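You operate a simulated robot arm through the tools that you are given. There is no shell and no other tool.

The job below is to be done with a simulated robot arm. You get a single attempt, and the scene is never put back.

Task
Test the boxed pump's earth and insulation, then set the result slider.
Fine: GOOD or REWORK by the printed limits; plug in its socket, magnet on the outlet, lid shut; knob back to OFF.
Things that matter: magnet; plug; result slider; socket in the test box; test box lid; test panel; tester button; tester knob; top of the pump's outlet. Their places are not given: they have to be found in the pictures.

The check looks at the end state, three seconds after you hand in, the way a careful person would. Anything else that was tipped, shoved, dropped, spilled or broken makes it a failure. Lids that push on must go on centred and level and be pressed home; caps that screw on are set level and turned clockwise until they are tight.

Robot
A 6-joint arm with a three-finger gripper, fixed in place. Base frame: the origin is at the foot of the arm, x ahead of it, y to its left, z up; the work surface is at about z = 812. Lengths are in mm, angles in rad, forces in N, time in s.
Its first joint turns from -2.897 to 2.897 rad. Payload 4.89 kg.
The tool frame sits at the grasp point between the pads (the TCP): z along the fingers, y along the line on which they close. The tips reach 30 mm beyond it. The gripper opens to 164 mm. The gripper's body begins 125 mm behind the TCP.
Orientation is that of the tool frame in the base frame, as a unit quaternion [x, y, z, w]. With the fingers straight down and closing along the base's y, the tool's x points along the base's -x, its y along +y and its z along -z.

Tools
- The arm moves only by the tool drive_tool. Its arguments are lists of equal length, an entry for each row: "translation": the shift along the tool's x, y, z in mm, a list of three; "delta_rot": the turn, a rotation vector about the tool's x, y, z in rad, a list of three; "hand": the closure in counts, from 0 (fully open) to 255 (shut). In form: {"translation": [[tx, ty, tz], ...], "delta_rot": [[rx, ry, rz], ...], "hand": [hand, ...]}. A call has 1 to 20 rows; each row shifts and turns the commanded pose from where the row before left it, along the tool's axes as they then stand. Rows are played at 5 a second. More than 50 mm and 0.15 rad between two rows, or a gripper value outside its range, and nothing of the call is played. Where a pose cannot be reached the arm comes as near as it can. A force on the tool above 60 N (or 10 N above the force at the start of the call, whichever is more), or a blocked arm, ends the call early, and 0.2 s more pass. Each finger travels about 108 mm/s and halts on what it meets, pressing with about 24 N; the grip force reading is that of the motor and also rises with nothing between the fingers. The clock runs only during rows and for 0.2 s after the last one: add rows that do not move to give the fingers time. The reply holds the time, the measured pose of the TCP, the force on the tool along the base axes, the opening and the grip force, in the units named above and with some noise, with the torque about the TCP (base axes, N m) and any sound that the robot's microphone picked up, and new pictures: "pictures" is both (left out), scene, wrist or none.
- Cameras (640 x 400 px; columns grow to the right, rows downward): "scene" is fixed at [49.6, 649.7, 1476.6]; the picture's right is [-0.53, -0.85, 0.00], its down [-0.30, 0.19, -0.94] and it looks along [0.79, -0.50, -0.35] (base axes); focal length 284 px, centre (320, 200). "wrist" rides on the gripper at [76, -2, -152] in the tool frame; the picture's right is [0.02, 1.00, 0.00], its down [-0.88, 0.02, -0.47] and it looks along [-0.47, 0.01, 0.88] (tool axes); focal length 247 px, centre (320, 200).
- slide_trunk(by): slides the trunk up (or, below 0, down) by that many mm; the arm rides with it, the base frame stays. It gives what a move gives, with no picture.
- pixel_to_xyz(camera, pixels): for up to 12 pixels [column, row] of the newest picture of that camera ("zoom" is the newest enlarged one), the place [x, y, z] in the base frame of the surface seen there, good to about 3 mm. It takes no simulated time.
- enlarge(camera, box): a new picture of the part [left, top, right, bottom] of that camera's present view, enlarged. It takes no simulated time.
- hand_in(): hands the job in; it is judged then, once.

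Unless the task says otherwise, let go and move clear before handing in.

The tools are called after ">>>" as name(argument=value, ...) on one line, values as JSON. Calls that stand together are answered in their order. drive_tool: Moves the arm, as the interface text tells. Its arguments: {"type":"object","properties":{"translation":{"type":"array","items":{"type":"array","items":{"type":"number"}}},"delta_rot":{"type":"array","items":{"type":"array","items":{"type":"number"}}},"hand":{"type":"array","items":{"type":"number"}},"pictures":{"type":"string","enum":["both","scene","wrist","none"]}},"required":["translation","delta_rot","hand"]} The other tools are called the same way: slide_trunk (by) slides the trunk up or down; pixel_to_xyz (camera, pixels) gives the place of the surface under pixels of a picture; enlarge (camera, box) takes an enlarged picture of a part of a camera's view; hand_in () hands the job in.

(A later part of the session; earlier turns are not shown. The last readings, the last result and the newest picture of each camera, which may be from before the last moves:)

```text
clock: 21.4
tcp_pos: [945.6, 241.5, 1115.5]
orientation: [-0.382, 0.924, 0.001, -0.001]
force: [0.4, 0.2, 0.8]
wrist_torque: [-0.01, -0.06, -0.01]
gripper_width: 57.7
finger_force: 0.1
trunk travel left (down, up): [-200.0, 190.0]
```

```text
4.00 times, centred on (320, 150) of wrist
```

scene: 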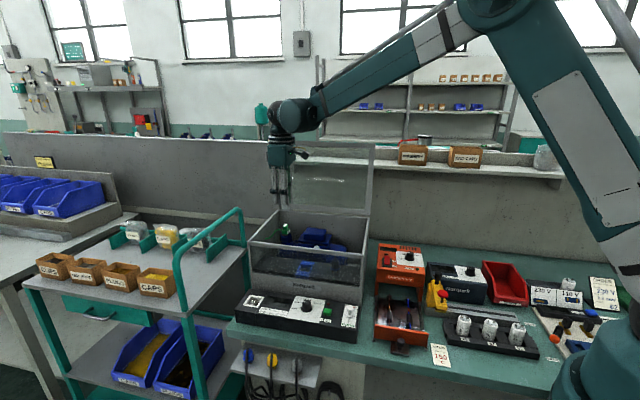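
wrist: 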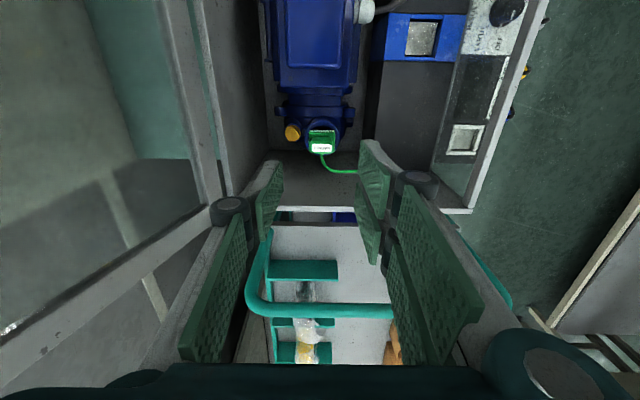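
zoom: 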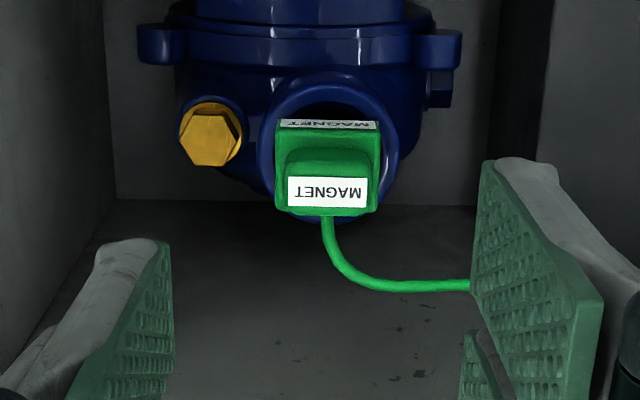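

The magnet sits on the outlet ring, centred within a few mm. Next I'll move above the plug (about 709,187), turning the tool to about -20° yaw so the fingers avoid both the cable and the front rim.

>>> drive_tool(translation=[[34.3, 21.3, 0], [34.3, 21.3, 0], [34.3, 21.3, 0], [34.3, 21.3, 0], [34.3, 21.3, 0], [34.3, 21.3, 0], [0, 0, 0], [0, 0, 0], [0, 0, 0], [0, 0, 0], [0, 0, 0], [0, 0, 0], [0, 0, 0], [0, 0, 0], [0, 0, 0]], delta_rot=[[0, 0, 0], [0, 0, 0], [0, 0, 0], [0, 0, 0], [0, 0, 0], [0, 0, 0], [0, 0, 0.1418], [0, 0, 0.1418], [0, 0, 0.1418], [0, 0, 0.1418], [0, 0, 0.1418], [0, 0, 0.1418], [0, 0, 0.1418], [0, 0, 0.1418], [0, 0, 0]], hand=[165, 165, 165, 165, 165, 165, 170, 175, 180, 185, 190, 193, 193, 193, 193])

>>> enlarge(camera="wrist", box=[260, 90, 380, 190])

```text
clock: 24.6
tcp_pos: [708.4, 188.7, 1116.1]
orientation: [0.174, 0.985, -0.001, 0.001]
force: [-0.3, 0.3, 0.5]
wrist_torque: [0.04, -0.03, 0.01]
gripper_width: 39.9
finger_force: 0.0
trunk travel left (down, up): [-200.0, 190.0]
```

scene: 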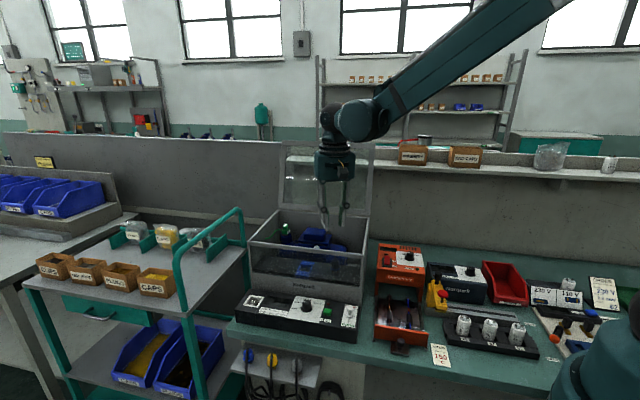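
wrist: 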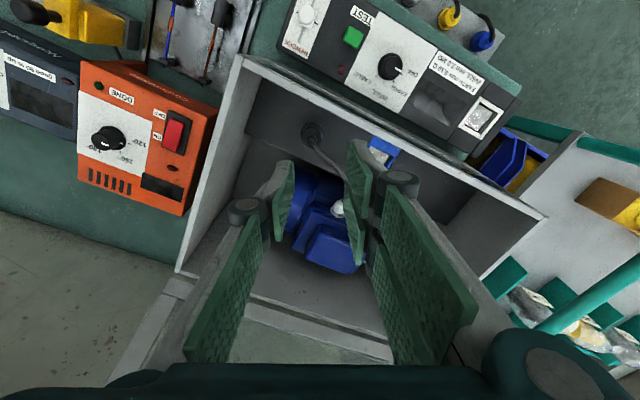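

```text
4.00 times, centred on (320, 140) of wrist
```

zoom: 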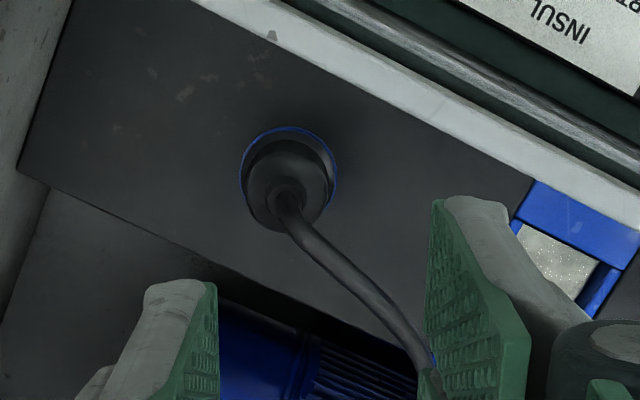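

The plug is at wrist (312,138), roughly 10 mm to -y of the tool line. I'll measure the rim thickness and plug edges before fine-adjusting.

>>> pixel_to_xyz(camera="zoom", pixels=[[215, 8], [290, 8], [420, 120], [460, 75], [500, 160], [540, 120], [290, 180], [250, 165], [330, 165], [288, 130], [330, 255], [390, 310]])

>>> pixel_to_xyz(camera="wrist", pixels=[[383, 150], [375, 145], [392, 158], [336, 208], [330, 240], [310, 215]])

```text
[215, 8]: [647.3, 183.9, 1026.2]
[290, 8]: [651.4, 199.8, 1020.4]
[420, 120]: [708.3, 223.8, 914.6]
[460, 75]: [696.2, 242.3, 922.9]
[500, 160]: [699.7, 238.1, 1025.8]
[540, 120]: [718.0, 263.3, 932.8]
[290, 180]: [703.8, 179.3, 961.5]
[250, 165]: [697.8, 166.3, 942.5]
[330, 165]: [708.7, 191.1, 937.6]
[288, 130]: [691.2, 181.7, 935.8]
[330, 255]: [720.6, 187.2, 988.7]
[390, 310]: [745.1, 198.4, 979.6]
```

```text
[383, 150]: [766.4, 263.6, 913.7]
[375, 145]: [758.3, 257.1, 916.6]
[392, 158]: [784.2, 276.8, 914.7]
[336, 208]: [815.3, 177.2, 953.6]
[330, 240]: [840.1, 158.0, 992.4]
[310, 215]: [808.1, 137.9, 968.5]
```

The rim's inner edge is at d≈7 mm while the plug is ~53 mm behind the front, and the cable leaves at ~25° azimuth. I'll turn to -5° yaw, centre on the plug and come down to z≈1055 for a recheck.

>>> drive_tool(translation=[[0, 0, 0], [0, 0, 0], [2.5, -10.2, 0], [0, 0, 30], [0, 0, 28], [0, 0, 0]], delta_rot=[[0, 0, -0.131], [0, 0, -0.131], [0, 0, 0], [0, 0, 0], [0, 0, 0], [0, 0, 0]], hand=[196, 196, 196, 196, 196, 196])

>>> enlarge(camera="wrist", box=[260, 100, 380, 200])

```text
clock: 26.0
tcp_pos: [705.6, 179.2, 1058.4]
orientation: [0.044, 0.999, -0.001, 0.0]
force: [0.6, 0.0, -0.6]
wrist_torque: [-0.02, 0.08, 0.01]
gripper_width: 37.8
finger_force: 0.2
trunk travel left (down, up): [-200.0, 190.0]
```

scene: 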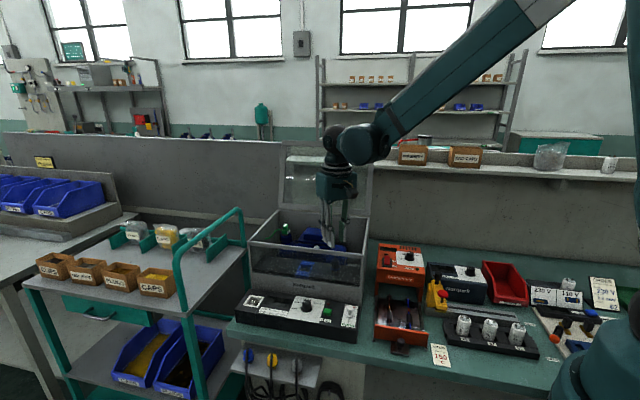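
wrist: 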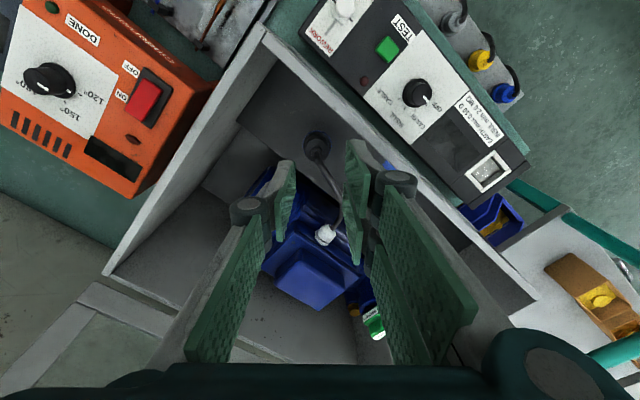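

```text
4.00 times, centred on (320, 150) of wrist
```

zoom: 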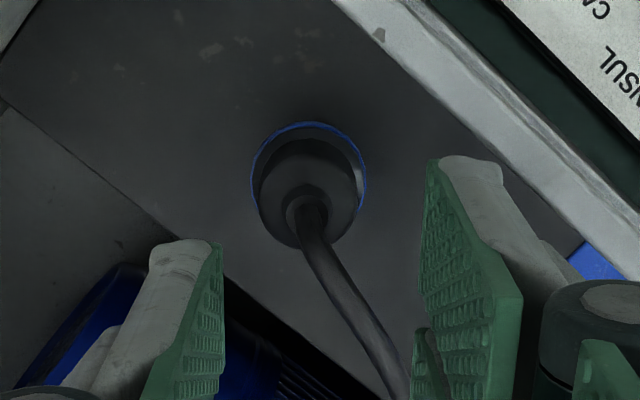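

The plug is offset (-1.5, -3.6) mm from the tool line. I'll correct, then descend to just above the flange (TCP z≈971).

>>> drive_tool(translation=[[-1.5, -3.6, 0], [0, 0, 20], [0, 0, 20], [0, 0, 20], [0, 0, 0]], delta_rot=[[0, 0, 0], [0, 0, 0], [0, 0, 0], [0, 0, 0], [0, 0, 0]], hand=[196, 196, 196, 196, 196])

>>> enlarge(camera="wrist", box=[260, 120, 380, 220])

>>> enlarge(camera="scene", box=[300, 215, 375, 275])

```text
clock: 27.2
tcp_pos: [706.8, 174.4, 996.2]
orientation: [0.044, 0.999, -0.001, 0.0]
force: [0.7, -0.4, -0.4]
wrist_torque: [0.0, 0.03, -0.01]
gripper_width: 38.0
finger_force: 0.2
trunk travel left (down, up): [-200.0, 190.0]
```

scene: 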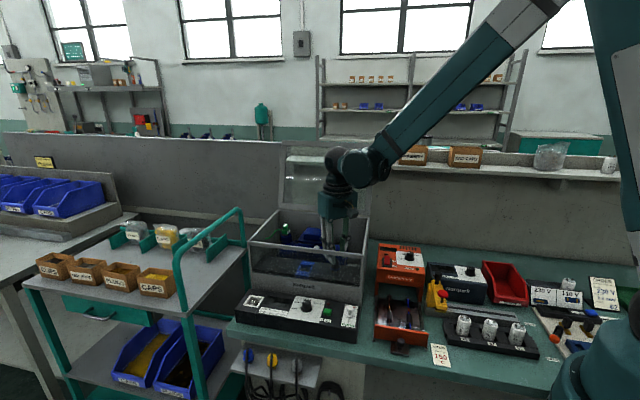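
wrist: 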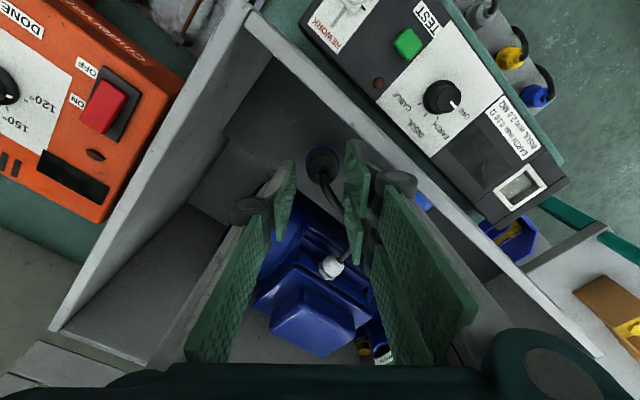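

```text
4.00 times, centred on (320, 170) of wrist
```

zoom: 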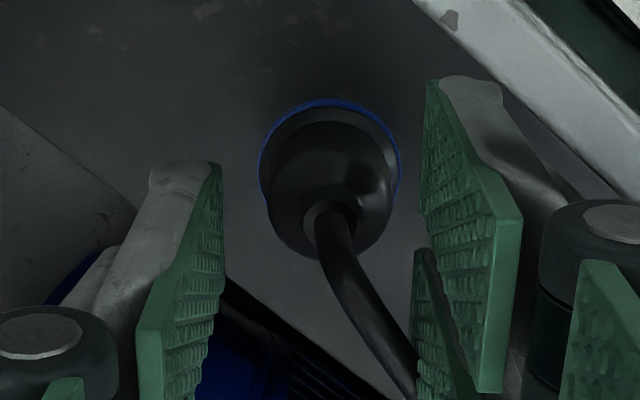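

```text
6.67 times, centred on (338, 245) of scene
```

zoom: 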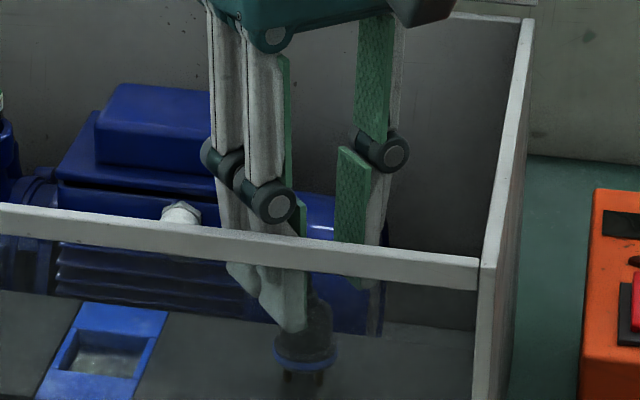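

The plug is now well centred between the fingers (ring centre column ≈322). I'll go down 25 mm and close gently.

>>> drive_tool(translation=[[0, 1, 10], [0, 0, 10], [0, 0, 5], [0, 0, 0], [0, 0, 0], [0, 0, 0], [0, 0, 0], [0, 0, 0]], delta_rot=[[0, 0, 0], [0, 0, 0], [0, 0, 0], [0, 0, 0], [0, 0, 0], [0, 0, 0], [0, 0, 0], [0, 0, 0]], hand=[196, 196, 196, 205, 215, 225, 240, 240])

>>> enlarge(camera="wrist", box=[260, 120, 380, 220])

>>> enlarge(camera="scene", box=[310, 235, 370, 275])

```text
clock: 29.0
tcp_pos: [706.4, 175.3, 973.1]
orientation: [0.044, 0.999, 0.0, 0.0]
force: [-0.1, 0.2, 0.2]
wrist_torque: [-0.03, 0.01, 0.01]
gripper_width: 24.7
finger_force: 24.2
trunk travel left (down, up): [-200.0, 190.0]
```

scene: 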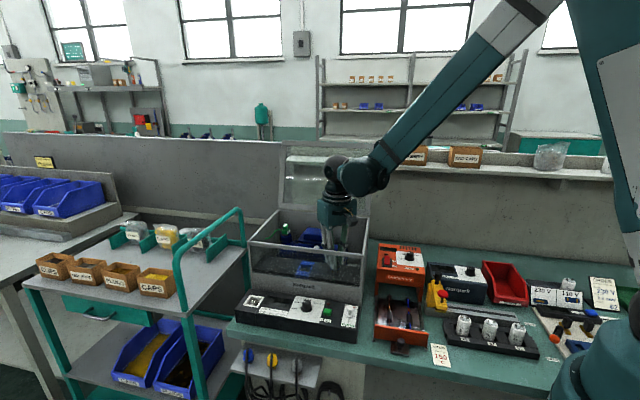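
wrist: 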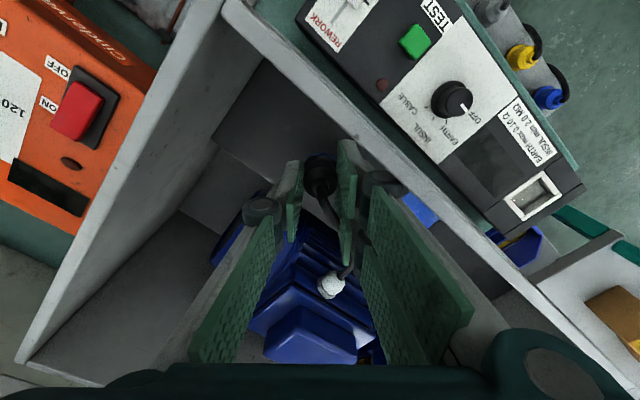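

```text
4.00 times, centred on (320, 170) of wrist
```

zoom: 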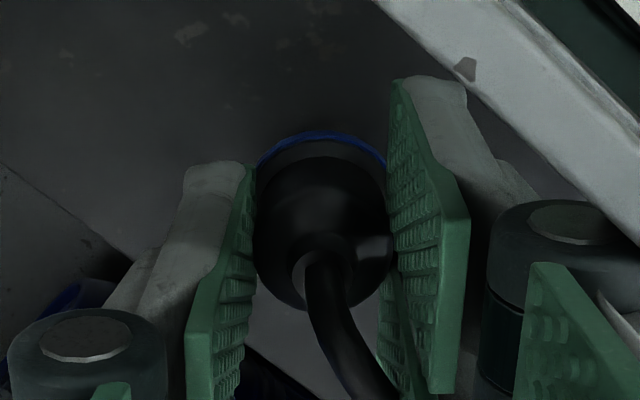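

```text
10.00 times, centred on (340, 255) of scene
```

zoom: 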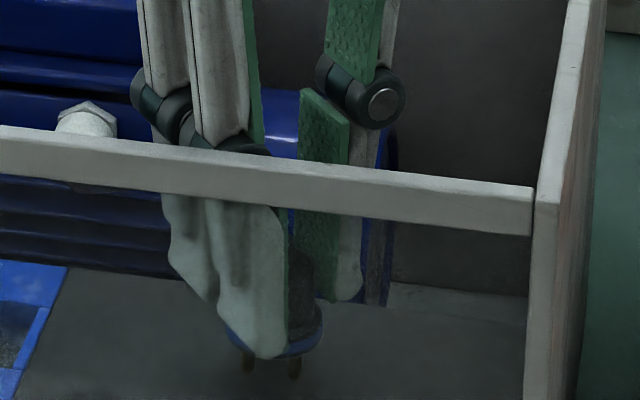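

The plug is gripped (24.7 mm, 24 N). I'll lift it 35 mm.

>>> drive_tool(translation=[[0, 0, -10], [0, 0, -12], [0, 0, -13], [0, 0, 0]], delta_rot=[[0, 0, 0], [0, 0, 0], [0, 0, 0], [0, 0, 0]], hand=[240, 240, 240, 240])

>>> enlarge(camera="scene", box=[285, 225, 375, 285])

>>> enlarge(camera="wrist", box=[280, 120, 480, 245])

```text
clock: 30.0
tcp_pos: [707.2, 175.0, 1008.7]
orientation: [0.044, 0.999, 0.0, 0.0]
force: [-0.8, 0.1, -1.2]
wrist_torque: [0.02, 0.01, -0.02]
gripper_width: 24.7
finger_force: 23.9
trunk travel left (down, up): [-200.0, 190.0]
```

scene: 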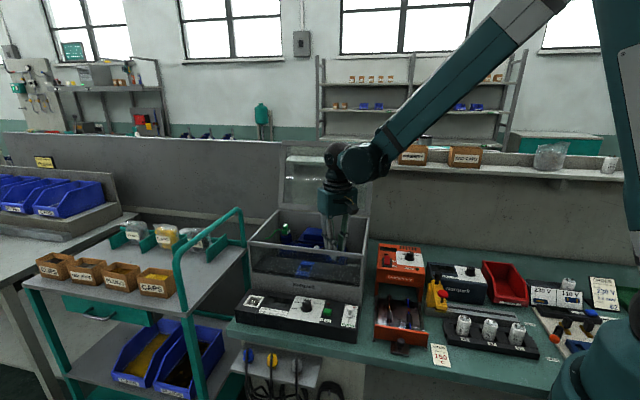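
wrist: 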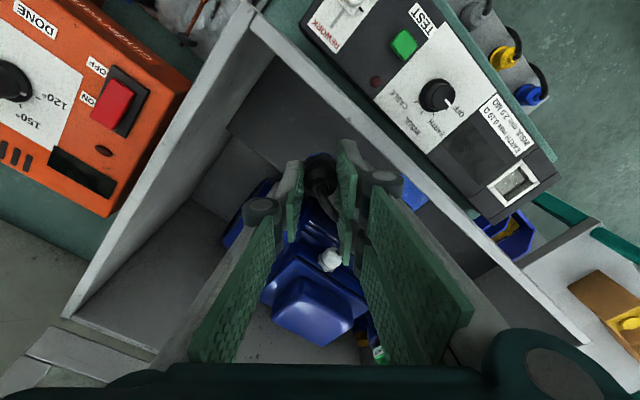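

```text
6.67 times, centred on (330, 255) of scene
```

zoom: 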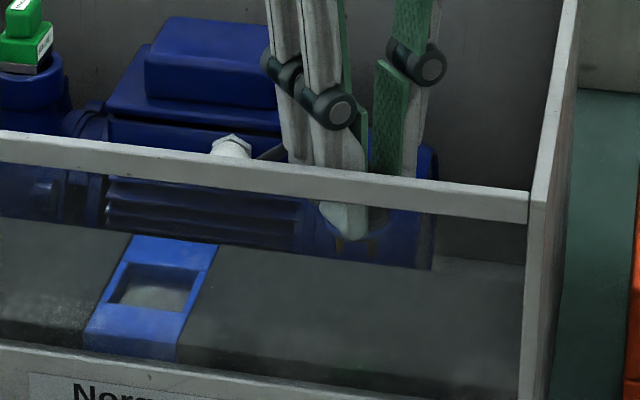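

```text
3.20 times, centred on (380, 182) of wrist
```

zoom: 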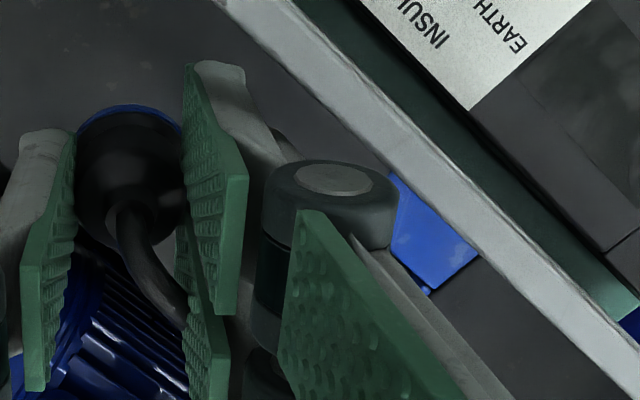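

The plug hangs clear of the shelf. I'll carry it over the socket at this height (about -67, +82 mm in the tool frame) and check alignment.

>>> drive_tool(translation=[[-22.3, 27.2, 0], [-22.3, 27.2, 0], [-22.2, 27.3, 0], [0, 0, 0]], delta_rot=[[0, 0, 0], [0, 0, 0], [0, 0, 0], [0, 0, 0]], hand=[240, 240, 240, 240])

>>> enlarge(camera="scene", box=[285, 235, 345, 275])

>>> enlarge(camera="wrist", box=[270, 100, 370, 200])

```text
clock: 31.0
tcp_pos: [778.5, 250.5, 1003.6]
orientation: [0.044, 0.999, 0.0, 0.001]
force: [0.9, 0.5, -1.1]
wrist_torque: [-0.07, 0.08, 0.03]
gripper_width: 24.7
finger_force: 23.9
trunk travel left (down, up): [-200.0, 190.0]
```

scene: 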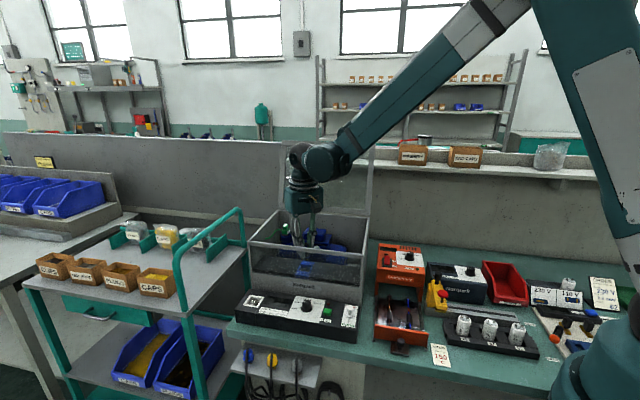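
wrist: 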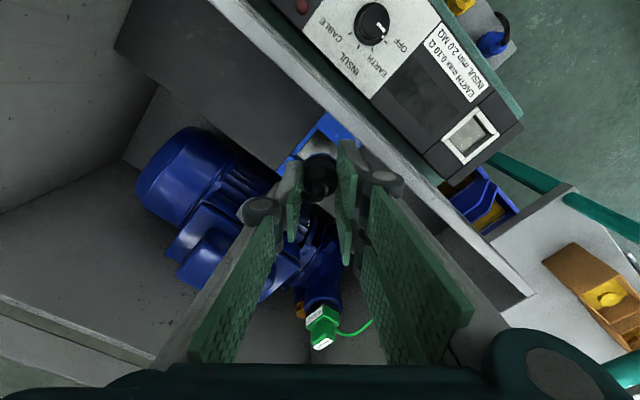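

```text
10.00 times, centred on (315, 255) of scene
```

zoom: 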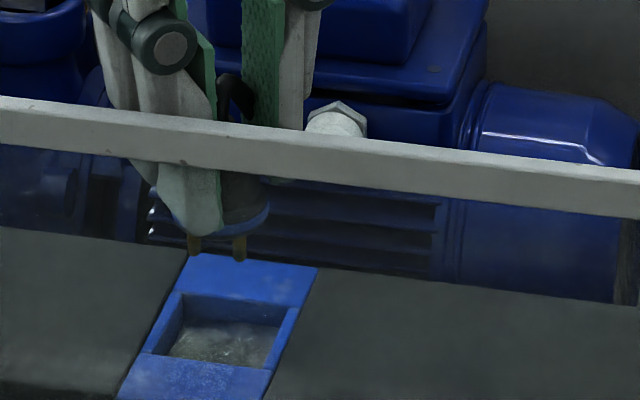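

```text
4.00 times, centred on (320, 150) of wrist
```

zoom: 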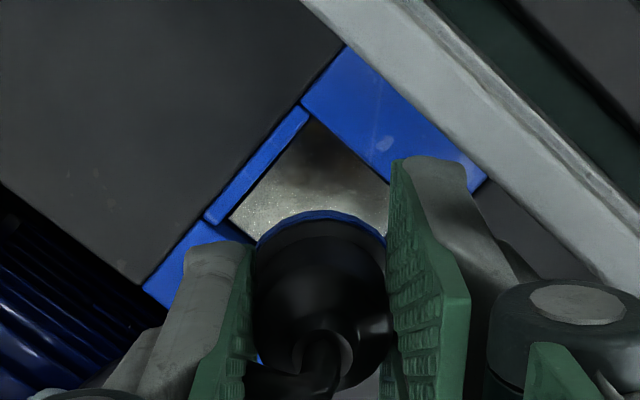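

The socket opening is visible beside the plug (corner at zoom (312,118)). I'll zoom further for sub-pixel corner measurement.

>>> enlarge(camera="wrist", box=[284, 118, 348, 168])

>>> enlarge(camera="scene", box=[296, 255, 326, 275])

>>> drive_tool(translation=[[0, 0, 0]], delta_rot=[[0, 0, 0]], hand=[240], pictures="none")

```text
8.00 times, centred on (316, 143) of wrist
```

zoom: 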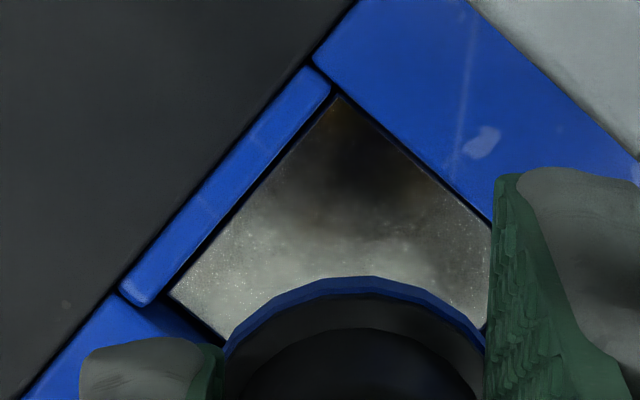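

```text
16.00 times, centred on (311, 265) of scene
```

zoom: 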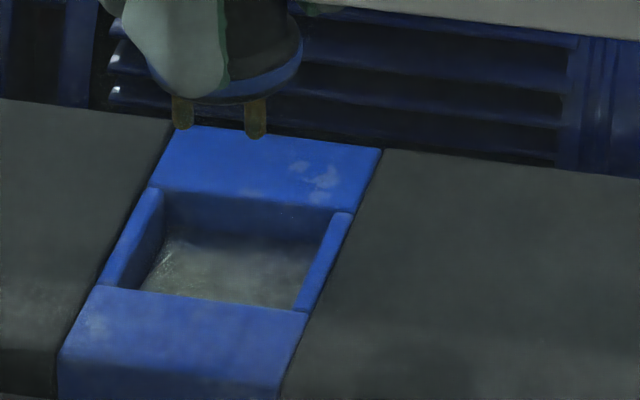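

```text
clock: 31.4
tcp_pos: [777.7, 250.7, 1003.9]
orientation: [0.043, 0.999, 0.0, 0.0]
force: [-0.3, -0.1, 0.0]
wrist_torque: [0.0, -0.02, 0.01]
gripper_width: 25.0
finger_force: 23.6
trunk travel left (down, up): [-200.0, 190.0]
```

Corner computation puts the socket centre at about (+0.4, -1.0) mm from the tool line, with the plug's ring slightly behind (-1 to -2 mm). I'll shift (+1.5, -1) and lower 25 mm, then re-measure.

>>> drive_tool(translation=[[1.5, -1, 0], [0, 0, 12], [0, 0, 13], [0, 0, 0], [0, 0, 0]], delta_rot=[[0, 0, 0], [0, 0, 0], [0, 0, 0], [0, 0, 0], [0, 0, 0]], hand=[240, 240, 240, 240, 240])

>>> enlarge(camera="wrist", box=[284, 118, 364, 168])

>>> enlarge(camera="scene", box=[290, 250, 326, 274])

```text
clock: 32.6
tcp_pos: [776.2, 248.2, 981.0]
orientation: [0.044, 0.999, 0.001, 0.0]
force: [-0.6, -0.8, -0.3]
wrist_torque: [-0.03, 0.02, -0.02]
gripper_width: 24.8
finger_force: 23.5
trunk travel left (down, up): [-200.0, 190.0]
```

scene: 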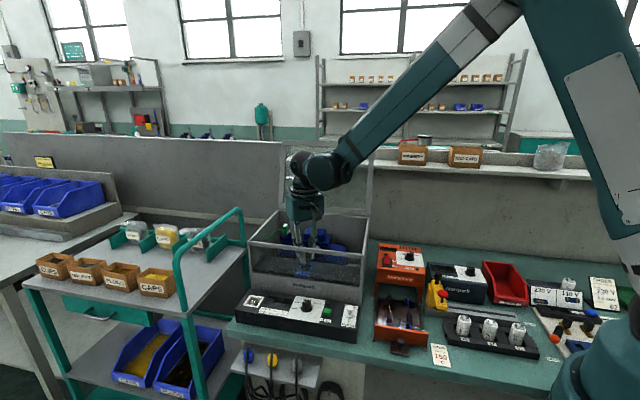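
wrist: 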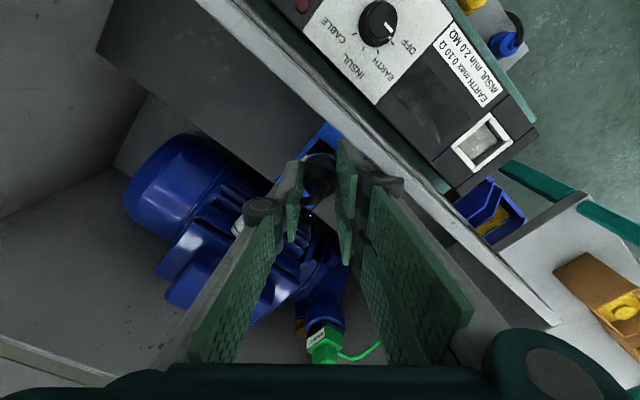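

```text
8.00 times, centred on (324, 143) of wrist
```

zoom: 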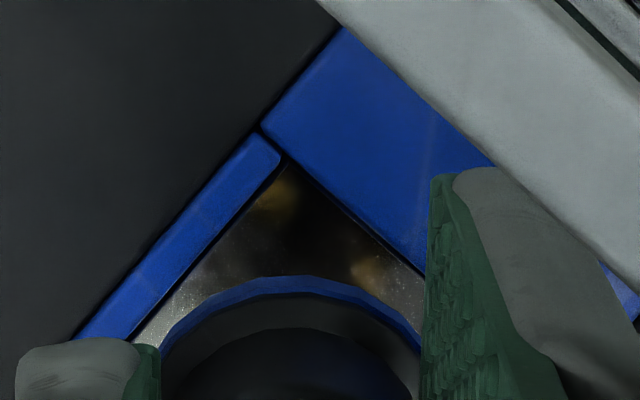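

```text
16.00 times, centred on (308, 262) of scene
```

zoom: 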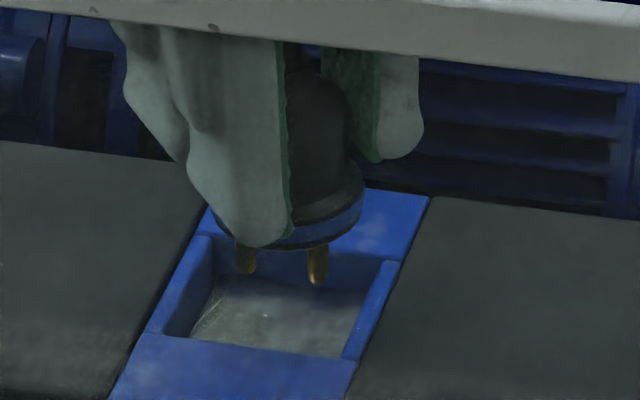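

Both views agree the plug must move about 2 mm to the box's left (ring is ~16.7 mm from the right rail, 18.7 from the front edge). I'll shift (-1.3,+1.5) and lower 10 mm.

>>> drive_tool(translation=[[-1.3, 1.5, 0], [0, 0, 5], [0, 0, 4], [0, 0, 0], [0, 0, 0]], delta_rot=[[0, 0, 0], [0, 0, 0], [0, 0, 0], [0, 0, 0], [0, 0, 0]], hand=[240, 240, 240, 240, 240])

>>> enlarge(camera="wrist", box=[284, 118, 364, 168])

>>> enlarge(camera="scene", box=[290, 250, 326, 274])

```text
clock: 33.8
tcp_pos: [779.5, 250.7, 972.3]
orientation: [0.043, 0.999, 0.0, 0.001]
force: [0.4, 0.1, -0.5]
wrist_torque: [0.05, -0.04, 0.0]
gripper_width: 24.8
finger_force: 23.9
trunk travel left (down, up): [-200.0, 190.0]
```

scene: 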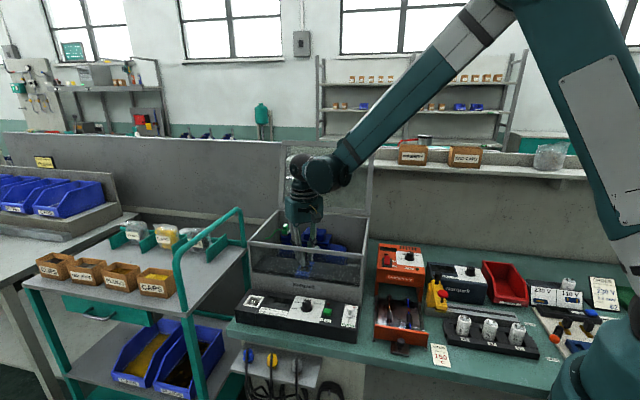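
wrist: 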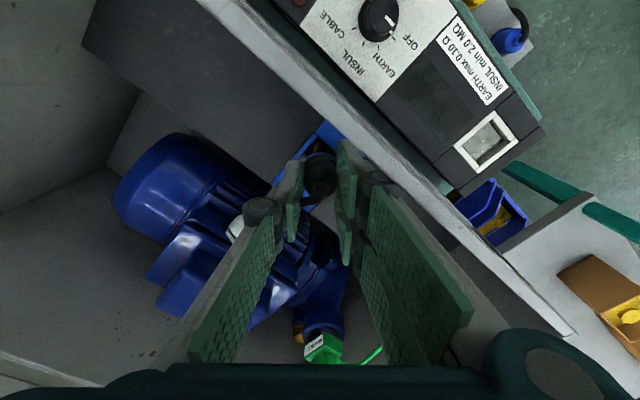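

```text
8.00 times, centred on (324, 143) of wrist
```

zoom: 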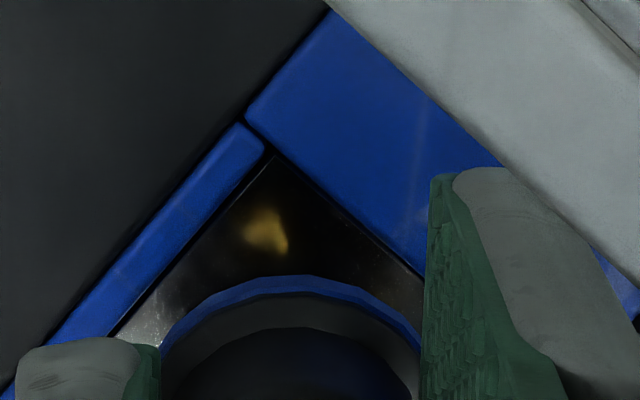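

```text
16.00 times, centred on (308, 262) of scene
```

zoom: 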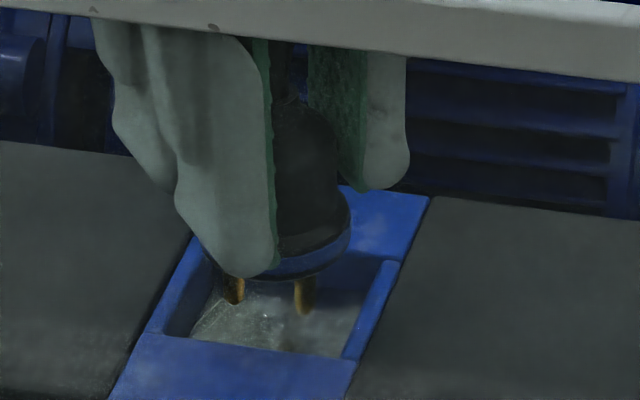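

The plug axis is now within about 1 mm of the opening centre in both views, with pin tips at the frame level. I'll lower in small steps while watching force.

>>> drive_tool(translation=[[0, 0, 2], [0, 0, 2], [0, 0, 1.5], [0, 0, 0]], delta_rot=[[0, 0, 0], [0, 0, 0], [0, 0, 0], [0, 0, 0]], hand=[240, 240, 240, 240], pictures="none")

>>> enlarge(camera="scene", box=[290, 250, 326, 274])

>>> enlarge(camera="wrist", box=[284, 118, 364, 168])

```text
clock: 34.8
tcp_pos: [779.7, 250.7, 966.8]
orientation: [0.044, 0.999, 0.0, 0.0]
force: [0.0, -0.3, 0.2]
wrist_torque: [0.03, 0.01, -0.01]
gripper_width: 24.9
finger_force: 24.2
trunk travel left (down, up): [-200.0, 190.0]
```

```text
16.00 times, centred on (308, 262) of scene
```

zoom: 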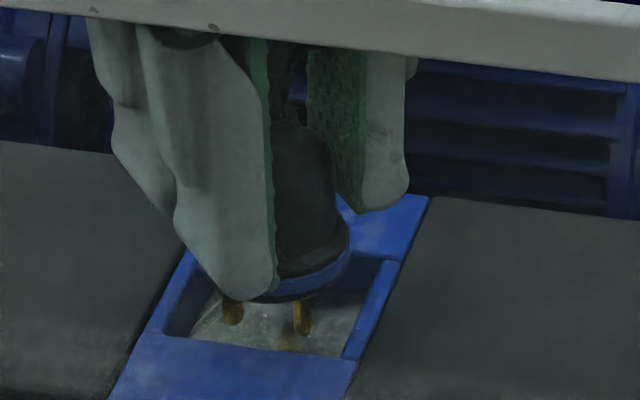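

```text
8.00 times, centred on (324, 143) of wrist
```

zoom: 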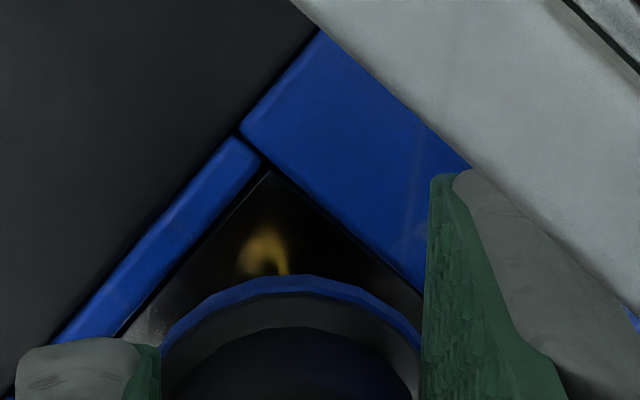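

The ring's lower edge is about level with the frame; corner geometry suggests a residual ~1 mm to box-right. I'll nudge (+1,-0.5) and lower 3 mm in small steps.

>>> drive_tool(translation=[[1, -0.5, 0], [0, 0, 1], [0, 0, 1], [0, 0, 1], [0, 0, 0]], delta_rot=[[0, 0, 0], [0, 0, 0], [0, 0, 0], [0, 0, 0], [0, 0, 0]], hand=[240, 240, 240, 240, 240], pictures="none")

>>> enlarge(camera="scene", box=[290, 250, 326, 274])

>>> enlarge(camera="wrist", box=[284, 118, 364, 168])

```text
clock: 36.0
tcp_pos: [779.5, 250.6, 964.8]
orientation: [0.043, 0.999, 0.0, 0.0]
force: [0.0, 0.4, -0.4]
wrist_torque: [-0.02, 0.02, -0.02]
gripper_width: 25.2
finger_force: 24.4
trunk travel left (down, up): [-200.0, 190.0]
```

```text
16.00 times, centred on (308, 262) of scene
```

zoom: 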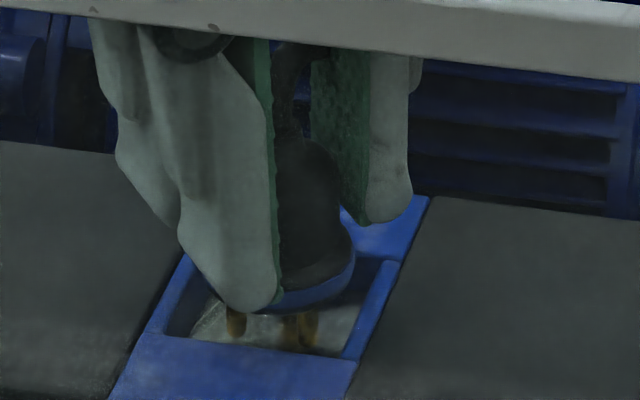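

```text
8.00 times, centred on (324, 143) of wrist
```

zoom: 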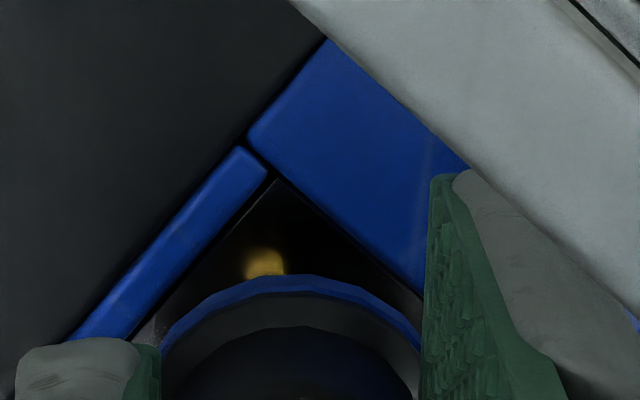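

No contact yet and the gaps to the rail and front edge look equal (~3.5 mm). I'll nudge +0.8 in x and keep lowering in 1 mm steps.

>>> drive_tool(translation=[[0.8, 0, 1], [0, 0, 1], [0, 0, 1], [0, 0, 0]], delta_rot=[[0, 0, 0], [0, 0, 0], [0, 0, 0], [0, 0, 0]], hand=[240, 240, 240, 240], pictures="none")

>>> enlarge(camera="scene", box=[290, 250, 326, 274])

```text
clock: 37.0
tcp_pos: [778.1, 249.5, 961.4]
orientation: [0.043, 0.999, 0.0, 0.0]
force: [-0.7, 1.2, 1.3]
wrist_torque: [0.01, 0.01, -0.02]
gripper_width: 24.7
finger_force: 24.2
trunk travel left (down, up): [-200.0, 190.0]
```

```text
16.00 times, centred on (308, 262) of scene
```

zoom: 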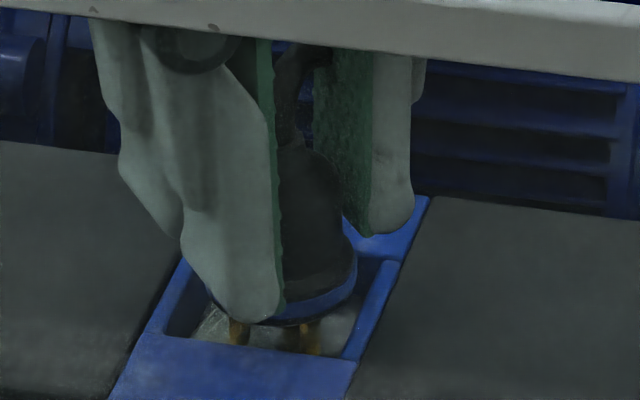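

>>> drive_tool(translation=[[0, 0, 1], [0, 0, 1], [0, 0, 1], [0, 0, 0]], delta_rot=[[0, 0, 0], [0, 0, 0], [0, 0, 0], [0, 0, 0]], hand=[240, 240, 240, 240], pictures="none")

>>> enlarge(camera="scene", box=[290, 250, 326, 274])

```text
clock: 38.0
tcp_pos: [775.6, 251.8, 959.3]
orientation: [0.044, 0.999, 0.0, 0.001]
force: [-0.7, 1.3, -1.9]
wrist_torque: [0.0, 0.0, 0.0]
gripper_width: 24.7
finger_force: 23.5
trunk travel left (down, up): [-200.0, 190.0]
```

```text
16.00 times, centred on (308, 262) of scene
```

zoom: 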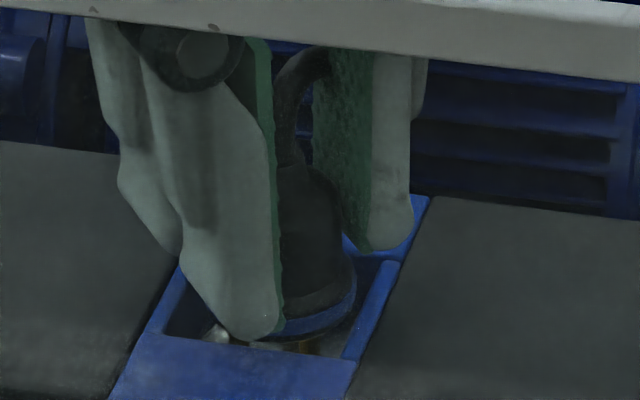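

>>> drive_tool(translation=[[0, 0, 1], [0, 0, 1], [0, 0, 1], [0, 0, 0]], delta_rot=[[0, 0, 0], [0, 0, 0], [0, 0, 0], [0, 0, 0]], hand=[240, 240, 240, 240], pictures="none")

>>> enlarge(camera="scene", box=[290, 250, 326, 274])

>>> enlarge(camera="wrist", box=[284, 118, 364, 168])

```text
clock: 39.0
tcp_pos: [778.2, 250.9, 955.3]
orientation: [0.045, 0.999, 0.0, 0.001]
force: [0.9, -5.7, 18.9]
wrist_torque: [-0.08, 0.11, 0.01]
gripper_width: 24.9
finger_force: 23.5
trunk travel left (down, up): [-200.0, 190.0]
```

```text
16.00 times, centred on (308, 262) of scene
```

zoom: 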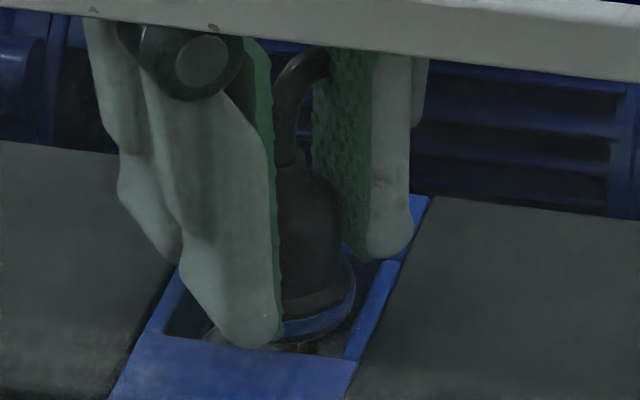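

```text
8.00 times, centred on (324, 143) of wrist
```

zoom: 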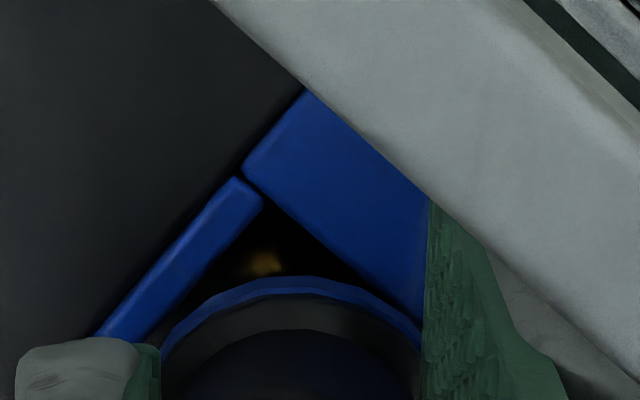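

Contact is felt at 16.5 mm below the shelf-standing height (19 N up), so the plug is inside the recess. I'll press a little more to see whether it is home.

>>> drive_tool(translation=[[0, 0, 0.7], [0, 0, 0.7], [0, 0, 0]], delta_rot=[[0, 0, 0], [0, 0, 0], [0, 0, 0]], hand=[240, 240, 240])

>>> enlarge(camera="wrist", box=[270, 110, 400, 220])

```text
clock: 39.8
tcp_pos: [777.4, 251.9, 955.1]
orientation: [0.043, 0.999, 0.0, 0.001]
force: [1.1, -5.7, 18.1]
wrist_torque: [-0.09, 0.1, 0.04]
gripper_width: 24.9
finger_force: 23.6
trunk travel left (down, up): [-200.0, 190.0]
```

scene: 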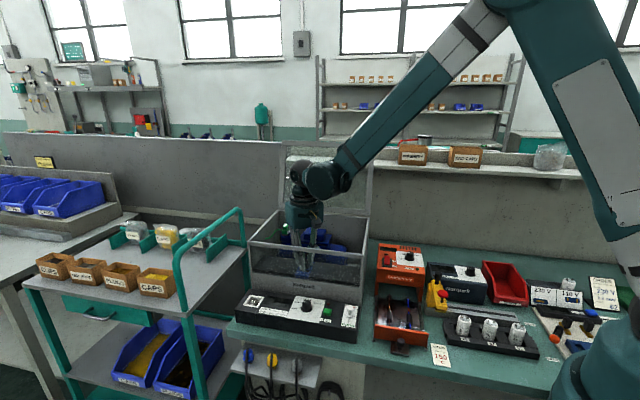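
wrist: 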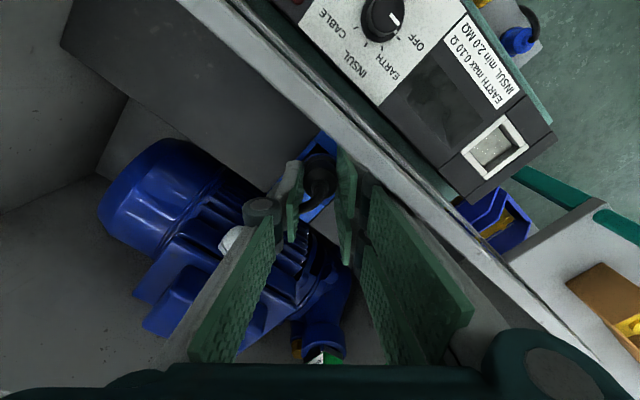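

```text
3.64 times, centred on (335, 165) of wrist
```

zoom: 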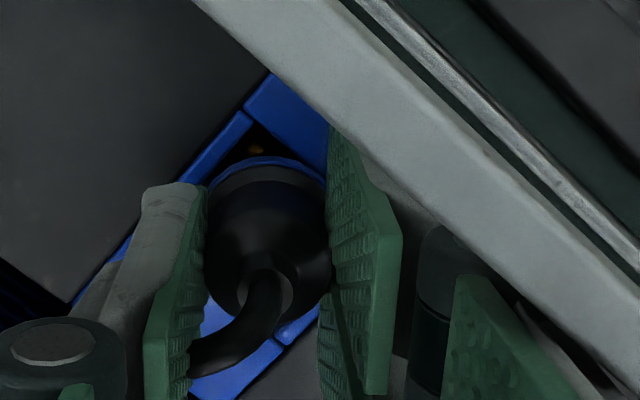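

The vertical force stays near 18 N (grip slipping limit), and torque suggests contact toward the front side. I'll zoom for a closer look at the ring relative to the frame.

>>> enlarge(camera="wrist", box=[300, 130, 350, 165])

>>> enlarge(camera="scene", box=[296, 260, 320, 276])

>>> enlarge(camera="wrist", box=[300, 170, 350, 220])

```text
11.43 times, centred on (325, 148) of wrist
```

zoom: 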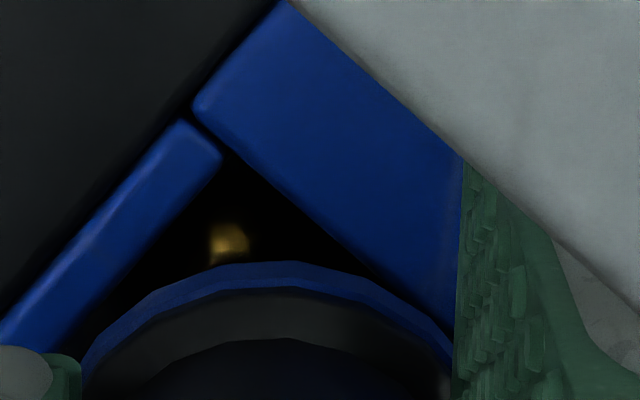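

```text
16.00 times, centred on (308, 268) of scene
```

zoom: 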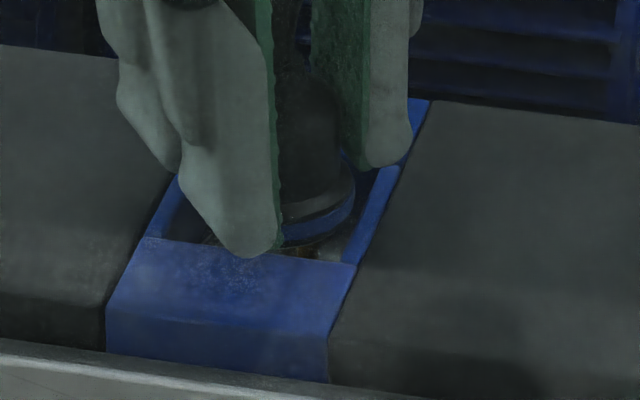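

```text
8.00 times, centred on (325, 195) of wrist
```

zoom: 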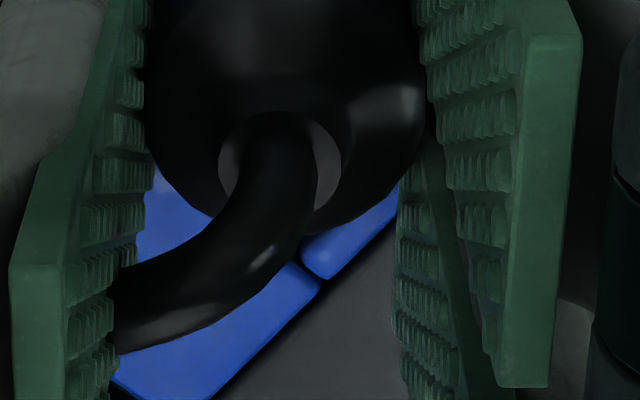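

The lateral reaction (≈3 N to box-right, 5 N to back) suggests the plug rubs the front/left edges. I'll relieve 2 mm upward, shift -1.3 mm in tool y, and lower again.

>>> drive_tool(translation=[[0, 0, -1.5], [0, 0, -1.5], [0, -1.3, 0], [0, 0, 0]], delta_rot=[[0, 0, 0], [0, 0, 0], [0, 0, 0], [0, 0, 0]], hand=[240, 240, 240, 240], pictures="none")

>>> drive_tool(translation=[[0, 0, 1], [0, 0, 1], [0, 0, 0]], delta_rot=[[0, 0, 0], [0, 0, 0], [0, 0, 0]], hand=[240, 240, 240], pictures="none")

>>> drive_tool(translation=[[0, 0, 1], [0, 0, 0]], delta_rot=[[0, 0, 0], [0, 0, 0]], hand=[240, 240], pictures="none")

```text
clock: 40.8
tcp_pos: [778.7, 249.9, 956.5]
orientation: [0.043, 0.999, 0.0, 0.001]
force: [0.8, 0.4, -0.4]
wrist_torque: [-0.02, -0.01, 0.01]
gripper_width: 24.7
finger_force: 24.3
trunk travel left (down, up): [-200.0, 190.0]
```

```text
clock: 41.6
tcp_pos: [777.8, 249.9, 955.3]
orientation: [0.044, 0.999, 0.0, 0.0]
force: [2.1, 1.4, 1.2]
wrist_torque: [-0.03, -0.04, 0.02]
gripper_width: 25.1
finger_force: 24.4
trunk travel left (down, up): [-200.0, 190.0]
```

```text
clock: 42.2
tcp_pos: [777.4, 248.7, 954.7]
orientation: [0.044, 0.999, 0.0, 0.0]
force: [5.7, 3.2, 8.8]
wrist_torque: [0.1, -0.23, 0.02]
gripper_width: 24.7
finger_force: 24.2
trunk travel left (down, up): [-200.0, 190.0]
```

Now the reaction reverses (≈6 N to box-left), so the ring sits between the rails with under 1 mm clearance. I'll back off by ~0.5 mm and press down again.

>>> drive_tool(translation=[[-0.3, 0.4, 0], [0, 0, 0]], delta_rot=[[0, 0, 0], [0, 0, 0]], hand=[240, 240], pictures="none")

>>> drive_tool(translation=[[0, 0, 1], [0, 0, 0]], delta_rot=[[0, 0, 0], [0, 0, 0]], hand=[240, 240], pictures="none")

>>> drive_tool(translation=[[0, 0, 1], [0, 0, 0]], delta_rot=[[0, 0, 0], [0, 0, 0]], hand=[240, 240])

>>> enlarge(camera="scene", box=[296, 256, 320, 272])

```text
clock: 42.8
tcp_pos: [776.8, 249.5, 955.4]
orientation: [0.043, 0.999, 0.0, 0.001]
force: [5.8, 4.5, 17.8]
wrist_torque: [0.05, -0.39, -0.01]
gripper_width: 24.8
finger_force: 24.0
trunk travel left (down, up): [-200.0, 190.0]
```

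```text
clock: 43.4
tcp_pos: [778.1, 250.4, 953.3]
orientation: [0.044, 0.999, 0.0, 0.001]
force: [5.6, 12.6, 19.3]
wrist_torque: [0.4, -0.3, -0.03]
gripper_width: 24.9
finger_force: 23.8
trunk travel left (down, up): [-200.0, 190.0]
```

```text
clock: 44.0
tcp_pos: [776.8, 249.9, 953.2]
orientation: [0.044, 0.999, 0.0, 0.002]
force: [9.2, 11.6, 20.7]
wrist_torque: [0.36, -0.39, -0.01]
gripper_width: 24.7
finger_force: 23.6
trunk travel left (down, up): [-200.0, 190.0]
```

scene: 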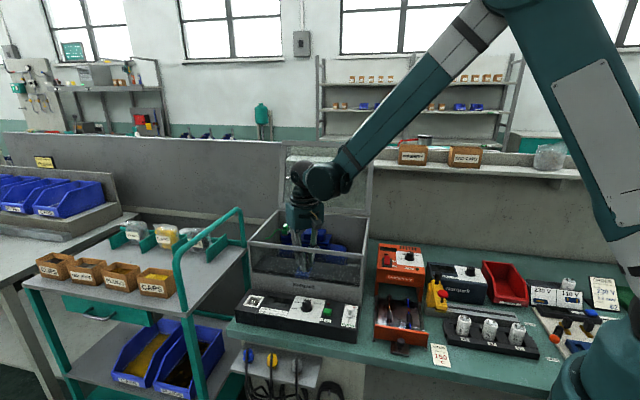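
wrist: 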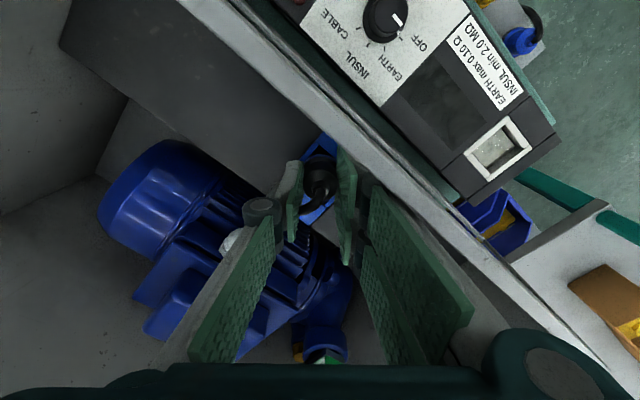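

```text
16.00 times, centred on (308, 264) of scene
```

zoom: 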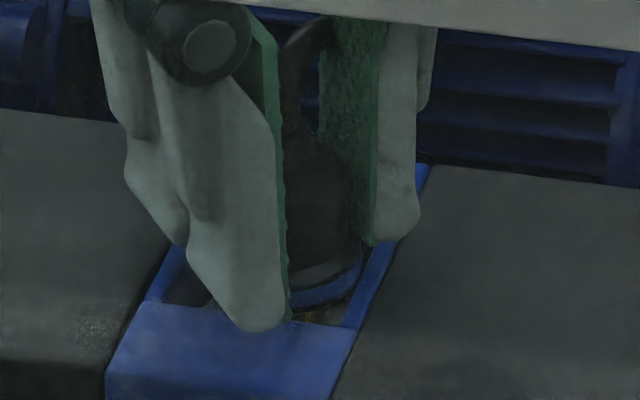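

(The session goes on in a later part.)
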